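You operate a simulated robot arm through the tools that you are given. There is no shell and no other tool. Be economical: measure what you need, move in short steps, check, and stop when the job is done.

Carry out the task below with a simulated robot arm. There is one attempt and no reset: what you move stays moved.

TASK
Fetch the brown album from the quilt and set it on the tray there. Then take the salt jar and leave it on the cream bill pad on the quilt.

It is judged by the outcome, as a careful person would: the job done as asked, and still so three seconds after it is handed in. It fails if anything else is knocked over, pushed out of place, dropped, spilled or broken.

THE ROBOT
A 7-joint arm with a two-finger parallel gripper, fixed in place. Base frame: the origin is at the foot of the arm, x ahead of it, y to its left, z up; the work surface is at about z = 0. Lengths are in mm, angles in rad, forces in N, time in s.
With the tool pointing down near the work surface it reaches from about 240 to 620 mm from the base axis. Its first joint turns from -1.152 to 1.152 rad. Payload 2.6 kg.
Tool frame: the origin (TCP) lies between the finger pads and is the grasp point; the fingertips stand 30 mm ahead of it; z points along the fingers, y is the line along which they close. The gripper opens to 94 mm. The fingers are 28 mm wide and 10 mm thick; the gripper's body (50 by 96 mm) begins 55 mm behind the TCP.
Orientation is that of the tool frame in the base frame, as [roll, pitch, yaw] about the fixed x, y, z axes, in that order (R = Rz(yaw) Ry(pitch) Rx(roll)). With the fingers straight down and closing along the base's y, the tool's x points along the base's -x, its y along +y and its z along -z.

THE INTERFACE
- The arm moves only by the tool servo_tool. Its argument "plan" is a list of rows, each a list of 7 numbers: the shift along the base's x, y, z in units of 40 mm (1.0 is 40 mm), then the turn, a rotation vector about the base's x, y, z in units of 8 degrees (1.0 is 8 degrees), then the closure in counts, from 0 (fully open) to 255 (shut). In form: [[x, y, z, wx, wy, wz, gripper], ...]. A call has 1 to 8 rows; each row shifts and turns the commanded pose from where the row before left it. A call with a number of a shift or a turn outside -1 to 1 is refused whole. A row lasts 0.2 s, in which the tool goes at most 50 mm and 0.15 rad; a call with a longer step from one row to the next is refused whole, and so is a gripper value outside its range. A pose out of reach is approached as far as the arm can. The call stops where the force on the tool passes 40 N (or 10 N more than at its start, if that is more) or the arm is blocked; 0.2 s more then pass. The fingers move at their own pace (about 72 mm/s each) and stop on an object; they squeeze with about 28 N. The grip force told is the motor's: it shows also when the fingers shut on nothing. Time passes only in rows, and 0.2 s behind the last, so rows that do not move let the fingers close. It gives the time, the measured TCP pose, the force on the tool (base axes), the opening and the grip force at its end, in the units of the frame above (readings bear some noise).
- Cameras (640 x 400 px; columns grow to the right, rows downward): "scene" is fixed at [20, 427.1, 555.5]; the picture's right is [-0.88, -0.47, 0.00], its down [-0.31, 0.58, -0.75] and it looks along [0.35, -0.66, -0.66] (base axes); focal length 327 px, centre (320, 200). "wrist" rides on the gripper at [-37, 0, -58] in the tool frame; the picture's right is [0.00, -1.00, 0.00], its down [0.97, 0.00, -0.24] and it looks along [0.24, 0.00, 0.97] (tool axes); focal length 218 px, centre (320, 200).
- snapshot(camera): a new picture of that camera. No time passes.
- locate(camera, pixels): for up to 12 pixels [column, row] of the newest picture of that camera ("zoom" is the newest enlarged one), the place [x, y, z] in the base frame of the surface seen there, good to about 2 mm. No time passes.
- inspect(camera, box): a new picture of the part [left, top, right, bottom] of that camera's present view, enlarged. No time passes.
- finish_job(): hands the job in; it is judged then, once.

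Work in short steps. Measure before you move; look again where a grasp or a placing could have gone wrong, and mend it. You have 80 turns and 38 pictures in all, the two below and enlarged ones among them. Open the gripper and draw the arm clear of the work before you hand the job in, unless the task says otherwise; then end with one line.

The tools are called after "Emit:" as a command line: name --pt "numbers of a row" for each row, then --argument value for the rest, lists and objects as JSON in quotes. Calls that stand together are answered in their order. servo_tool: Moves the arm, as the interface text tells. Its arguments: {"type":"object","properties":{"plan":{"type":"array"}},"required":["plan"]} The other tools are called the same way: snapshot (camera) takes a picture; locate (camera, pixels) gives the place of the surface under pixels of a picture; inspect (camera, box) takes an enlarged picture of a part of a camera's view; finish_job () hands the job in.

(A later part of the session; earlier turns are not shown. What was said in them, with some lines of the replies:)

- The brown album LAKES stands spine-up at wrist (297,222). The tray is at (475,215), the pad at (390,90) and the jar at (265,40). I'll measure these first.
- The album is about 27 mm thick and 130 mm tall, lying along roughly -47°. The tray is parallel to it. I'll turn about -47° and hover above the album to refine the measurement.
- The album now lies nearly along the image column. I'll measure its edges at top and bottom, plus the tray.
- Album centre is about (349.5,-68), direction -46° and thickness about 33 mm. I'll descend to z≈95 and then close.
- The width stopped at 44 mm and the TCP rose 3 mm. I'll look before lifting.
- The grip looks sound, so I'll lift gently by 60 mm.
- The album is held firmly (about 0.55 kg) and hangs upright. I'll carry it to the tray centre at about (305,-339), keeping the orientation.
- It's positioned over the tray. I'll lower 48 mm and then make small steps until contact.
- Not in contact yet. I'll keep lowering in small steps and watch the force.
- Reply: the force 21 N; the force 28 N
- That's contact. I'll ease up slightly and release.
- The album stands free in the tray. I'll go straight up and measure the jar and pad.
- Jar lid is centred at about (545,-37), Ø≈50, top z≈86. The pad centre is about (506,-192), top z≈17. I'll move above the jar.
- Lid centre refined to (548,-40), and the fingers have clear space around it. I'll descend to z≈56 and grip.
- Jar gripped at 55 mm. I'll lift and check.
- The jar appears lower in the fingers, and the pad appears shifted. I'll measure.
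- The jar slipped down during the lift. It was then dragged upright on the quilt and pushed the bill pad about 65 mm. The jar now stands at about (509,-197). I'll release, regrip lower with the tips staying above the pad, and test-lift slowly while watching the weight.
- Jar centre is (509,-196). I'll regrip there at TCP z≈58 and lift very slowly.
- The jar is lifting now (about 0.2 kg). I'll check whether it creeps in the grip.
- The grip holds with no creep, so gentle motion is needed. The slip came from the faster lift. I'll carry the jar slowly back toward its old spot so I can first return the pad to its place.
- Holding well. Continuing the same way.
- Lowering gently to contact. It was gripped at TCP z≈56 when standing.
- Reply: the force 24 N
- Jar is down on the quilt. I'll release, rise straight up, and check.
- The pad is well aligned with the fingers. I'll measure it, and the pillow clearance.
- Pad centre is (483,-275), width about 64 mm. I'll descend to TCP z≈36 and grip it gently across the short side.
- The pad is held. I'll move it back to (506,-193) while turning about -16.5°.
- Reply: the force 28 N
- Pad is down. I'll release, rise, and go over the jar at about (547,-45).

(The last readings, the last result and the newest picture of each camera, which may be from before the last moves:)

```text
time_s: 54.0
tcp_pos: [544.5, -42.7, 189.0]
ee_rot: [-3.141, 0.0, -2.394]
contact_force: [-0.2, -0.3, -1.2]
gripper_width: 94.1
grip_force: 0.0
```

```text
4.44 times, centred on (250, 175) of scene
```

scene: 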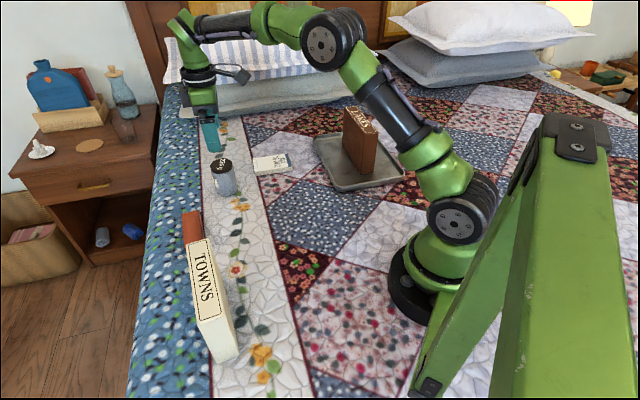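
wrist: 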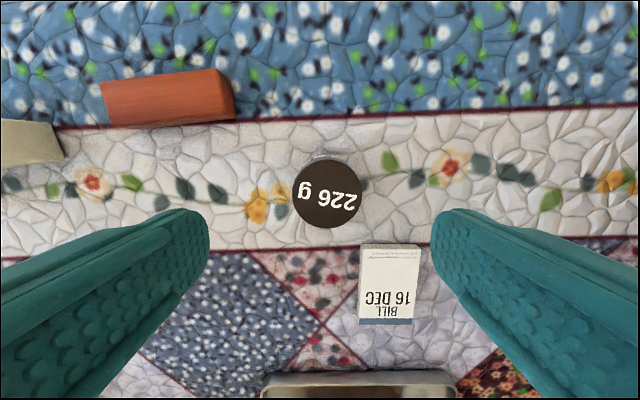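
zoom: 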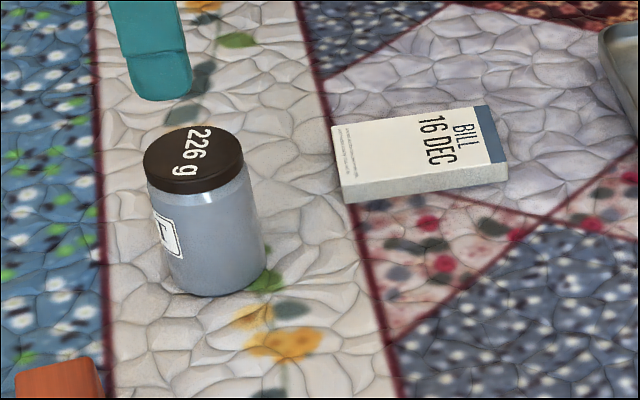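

The pad is back in place (centre about (507,-191)). The jar centre is about (550,-46). I'll descend lower this time, to z≈50, and grip.

Emit:
servo_tool --pt "0.13 -0.08 -0.7 0 0 0 0" --pt "0 0 -0.9 0 0 0 0" --pt "0 0 -0.9 0 0 0 0" --pt "0 0 -0.7 0 0 0 0" --pt "0 0 -0.28 0 0 0 0" --pt "0 0 0 0 0 0 0"

Emit:
servo_tool --pt "0 0 0 0 0 0 60" --pt "0 0 0 0 0 0 120" --pt "0 0 0 0 0 0 255" --pt "0 0 0 0 0 0 255" --pt "0 0 0 0 0 0 255" --pt "0 0 0 0 0 0 255"

Emit:
servo_tool --pt "0 0 0.04 0 0 0 255" --pt "0 0 0.08 0 0 0 255" --pt "0 0 0.1 0 0 0 255" --pt "0 0 0.12 0 0 0 255" --pt "0 0 0.08 0 0 0 255" --pt "0 0 0 0 0 0 255"

```text
time_s: 55.4
tcp_pos: [553.1, -46.7, 51.0]
ee_rot: [-3.14, -0.001, -2.395]
contact_force: [-0.7, 0.1, 0.1]
gripper_width: 94.1
grip_force: 0.0
```

```text
time_s: 56.8
tcp_pos: [552.4, -45.5, 48.8]
ee_rot: [3.141, 0.0, -2.395]
contact_force: [-1.1, -0.2, -0.6]
gripper_width: 55.1
grip_force: 27.7
```

```text
time_s: 58.2
tcp_pos: [549.8, -47.6, 65.1]
ee_rot: [-3.141, 0.0, -2.395]
contact_force: [0.6, -0.2, -2.5]
gripper_width: 54.9
grip_force: 27.9
```

Jar weight is felt (-2.5 N). I'll continue the slow lift to clear the pad (need at least 17 mm) and verify.

Emit:
servo_tool --pt "0 0 0.05 0 0 0 255" --pt "0 0 0.1 0 0 0 255" --pt "0 0 0.12 0 0 0 255" --pt "0 0 0.12 0 0 0 255" --pt "0 0 0.12 0 0 0 255" --pt "0 0 0.08 0 0 0 255" --pt "0 0 0.03 0 0 0 255" --pt "0 0 0 0 0 0 255"

Emit:
inspect --camera "scene" --box '[190, 120, 310, 210]'

Emit:
locate --camera "zoom" --pixels '[[160, 155], [180, 165], [200, 160], [215, 300], [225, 285]]'

```text
time_s: 60.0
tcp_pos: [550.6, -46.6, 90.6]
ee_rot: [-3.141, 0.001, -2.395]
contact_force: [-0.1, -0.1, -2.3]
gripper_width: 54.9
grip_force: 28.2
```

```text
4.44 times, centred on (250, 165) of scene
```

zoom: 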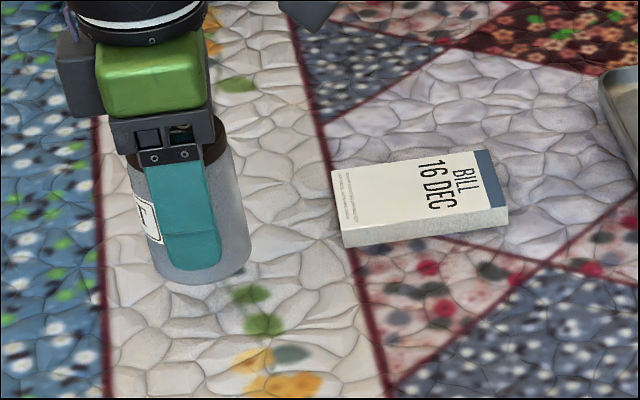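

```text
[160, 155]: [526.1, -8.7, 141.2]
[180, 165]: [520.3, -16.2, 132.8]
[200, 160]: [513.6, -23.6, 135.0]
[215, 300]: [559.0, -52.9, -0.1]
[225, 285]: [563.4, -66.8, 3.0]
```

Lifted cleanly by about 40 mm. I'll carry it slowly toward the pad centre (507,-191) in ramped strokes.

Emit:
servo_tool --pt "-0.02 -0.06 0 0 0 0 255" --pt "-0.04 -0.13 0 0 0 0 255" --pt "-0.066 -0.22 0 0 0 0 255" --pt "-0.09 -0.3 0 0 0 0 255" --pt "-0.09 -0.3 0 0 0 0 255" --pt "-0.066 -0.22 0 0 0 0 255" --pt "-0.04 -0.13 0 0 0 0 255" --pt "-0.02 -0.06 0 0 0 0 255"

Emit:
servo_tool --pt "-0.02 -0.06 0 0 0 0 255" --pt "-0.04 -0.13 0 0 0 0 255" --pt "-0.066 -0.22 0 0 0 0 255" --pt "-0.09 -0.3 0 0 0 0 255" --pt "-0.09 -0.3 0 0 0 0 255" --pt "-0.066 -0.22 0 0 0 0 255" --pt "-0.04 -0.13 0 0 0 0 255" --pt "-0.02 -0.06 0 0 0 0 255"

Emit:
servo_tool --pt "-0.02 -0.06 0 0 0 0 255" --pt "-0.04 -0.14 0 0 0 0 255" --pt "-0.06 -0.2 0 0 0 0 255" --pt "-0.06 -0.2 0 0 0 0 255" --pt "-0.04 -0.13 0 0 0 0 255" --pt "-0.01 -0.04 0 0 0 0 255" --pt "0 0 0 0 0 0 255"

Emit:
inspect --camera "scene" --box '[210, 100, 330, 190]'

```text
time_s: 61.8
tcp_pos: [534.8, -104.1, 90.9]
ee_rot: [-3.141, 0.001, -2.394]
contact_force: [0.0, 0.7, -2.2]
gripper_width: 55.1
grip_force: 27.7
```

```text
time_s: 63.6
tcp_pos: [516.9, -160.4, 90.3]
ee_rot: [3.141, 0.0, -2.394]
contact_force: [-0.3, 0.5, -1.6]
gripper_width: 54.8
grip_force: 27.5
```

```text
time_s: 65.2
tcp_pos: [508.4, -192.0, 90.6]
ee_rot: [3.141, -0.002, -2.394]
contact_force: [-0.4, 0.9, -1.9]
gripper_width: 54.8
grip_force: 28.0
```

```text
4.44 times, centred on (270, 145) of scene
```

zoom: 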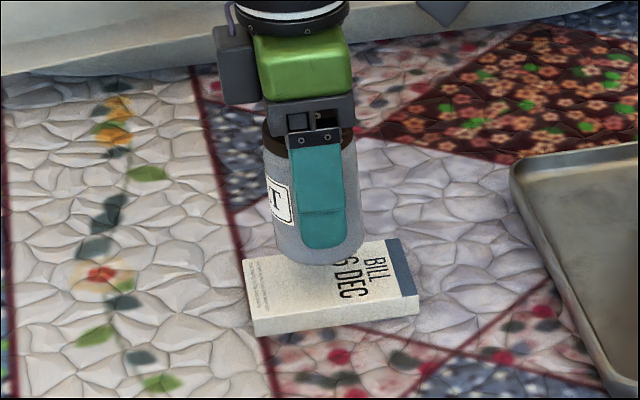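

The jar is still firmly held and over the pad. I'll lower it slowly; contact is expected near TCP z≈65.

Emit:
servo_tool --pt "0 0 -0.05 0 0 0 255" --pt "0 0 -0.1 0 0 0 255" --pt "0 0 -0.12 0 0 0 255" --pt "0 0 -0.12 0 0 0 255" --pt "0 0 -0.08 0 0 0 255" --pt "0 0 -0.03 0 0 0 255" --pt "0 0 0 0 0 0 255"

Emit:
servo_tool --pt "0 0 -0.05 0 0 0 255" --pt "0 0 0 0 0 0 255"

Emit:
servo_tool --pt "0 0 -0.05 0 0 0 255" --pt "0 0 0 0 0 0 255"

```text
time_s: 66.8
tcp_pos: [508.7, -192.6, 70.0]
ee_rot: [3.142, 0.0, -2.395]
contact_force: [-0.2, -0.1, -2.3]
gripper_width: 54.9
grip_force: 28.4
```

```text
time_s: 67.4
tcp_pos: [509.8, -193.3, 66.8]
ee_rot: [-3.14, 0.001, -2.395]
contact_force: [1.0, 0.6, -2.9]
gripper_width: 54.8
grip_force: 27.5
```

```text
time_s: 68.0
tcp_pos: [508.4, -192.3, 65.6]
ee_rot: [-3.141, 0.001, -2.395]
contact_force: [-0.8, 0.7, -1.0]
gripper_width: 54.9
grip_force: 27.8
```

Emit:
servo_tool --pt "0 0 -0.03 0 0 0 255" --pt "0 0 0 0 0 0 255"

Emit:
servo_tool --pt "0 0 -0.03 0 0 0 255" --pt "0 0 0 0 0 0 255"

```text
time_s: 68.6
tcp_pos: [508.4, -192.1, 65.7]
ee_rot: [-3.139, 0.002, -2.395]
contact_force: [-3.5, -0.3, 12.5]
gripper_width: 54.9
grip_force: 27.9
```

```text
time_s: 69.2
tcp_pos: [508.5, -192.1, 65.5]
ee_rot: [-3.135, 0.001, -2.396]
contact_force: [-1.8, 0.2, 21.9]
gripper_width: 55.1
grip_force: 27.4
```

The jar is in contact with the pad. I'll relieve the pressure slightly, release and check.

Emit:
servo_tool --pt "0 0 0.05 0 0 0 255" --pt "0 0 0 0 0 0 255" --pt "0 0 0 0 0 0 170" --pt "0 0 0 0 0 0 80" --pt "0 0 0 0 0 0 0" --pt "0 0 0 0 0 0 0"

Emit:
inspect --camera "scene" --box '[210, 100, 330, 190]'

```text
time_s: 70.6
tcp_pos: [508.2, -192.2, 65.2]
ee_rot: [-3.141, -0.001, -2.395]
contact_force: [-0.2, 0.5, -1.0]
gripper_width: 94.1
grip_force: 0.0
```

```text
4.44 times, centred on (270, 145) of scene
```

zoom: 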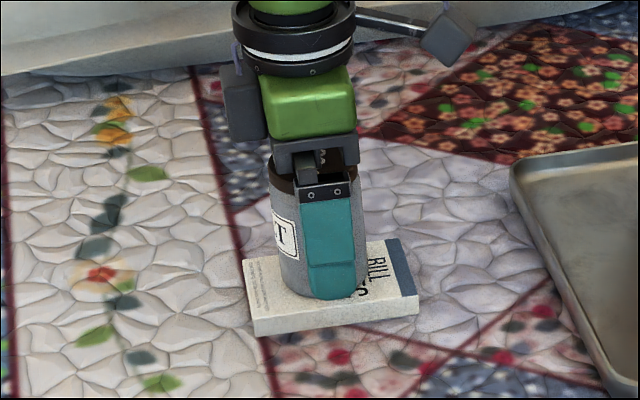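

Released and upright. I'll withdraw straight up, then back toward a neutral position.

Emit:
servo_tool --pt "0 0 0.4 0 0 0 0" --pt "0 0 0.8 0 0 0 0" --pt "0 0 0.95 0 0 0 0" --pt "0 0 0.95 0 0 0 0" --pt "0 0 0.95 0 0 0 0" --pt "0 0 0.95 0 0 0 0" --pt "-0.5 0.5 0.2 0 0 0 0" --pt "-0.6 0.6 0 0 0 0 0"

Emit:
servo_tool --pt "-0.6 0.6 0 0 0 0 0" --pt "-0.6 0.6 0 0 0 0 0" --pt "-0.4 0.3 0 0 0 0 0" --pt "0 0 0 0 0 0 0"

Emit:
snapshot --camera "scene"

Emit:
inspect --camera "scene" --box '[190, 90, 430, 230]'

```text
time_s: 72.4
tcp_pos: [464.6, -148.8, 275.1]
ee_rot: [-3.14, 0.001, -2.394]
contact_force: [-0.4, 0.0, -0.1]
gripper_width: 94.0
grip_force: 0.0
```

```text
time_s: 73.4
tcp_pos: [400.2, -88.4, 275.5]
ee_rot: [-3.141, -0.001, -2.393]
contact_force: [-1.4, 0.3, 1.0]
gripper_width: 94.1
grip_force: 0.1
```

```text
4 pictures are left
```

scene: 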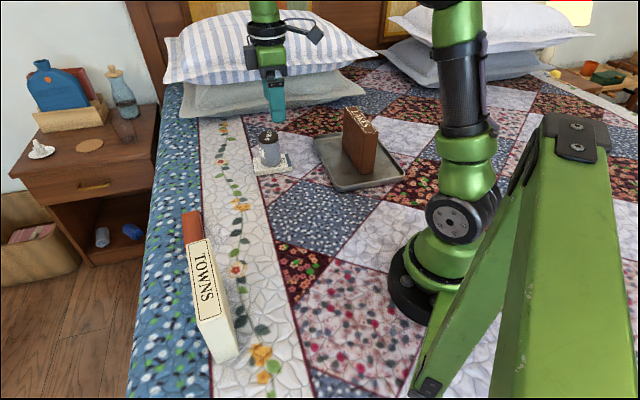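

```text
2.67 times, centred on (310, 160) of scene
```

zoom: 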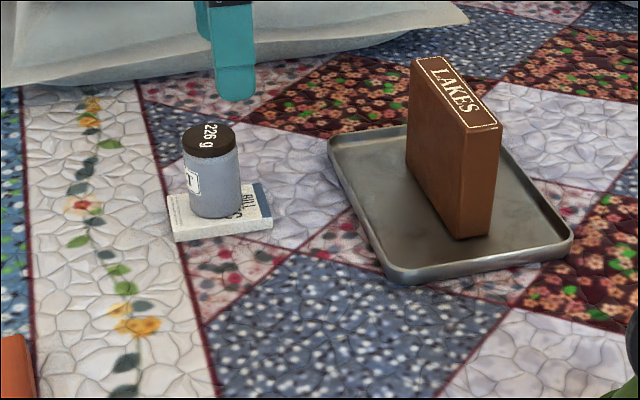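

The album stands in the tray, the jar stands on the pad, and the arm is clear. I'm handing in.

Emit:
finish_job

```text
The job is handed in.
```

The brown album is on the tray and the salt jar is on the cream bill pad; on the first try the jar slipped and pushed the pad about 85 mm, so I moved the pad back to within a few mm of its original spot before placing the jar.
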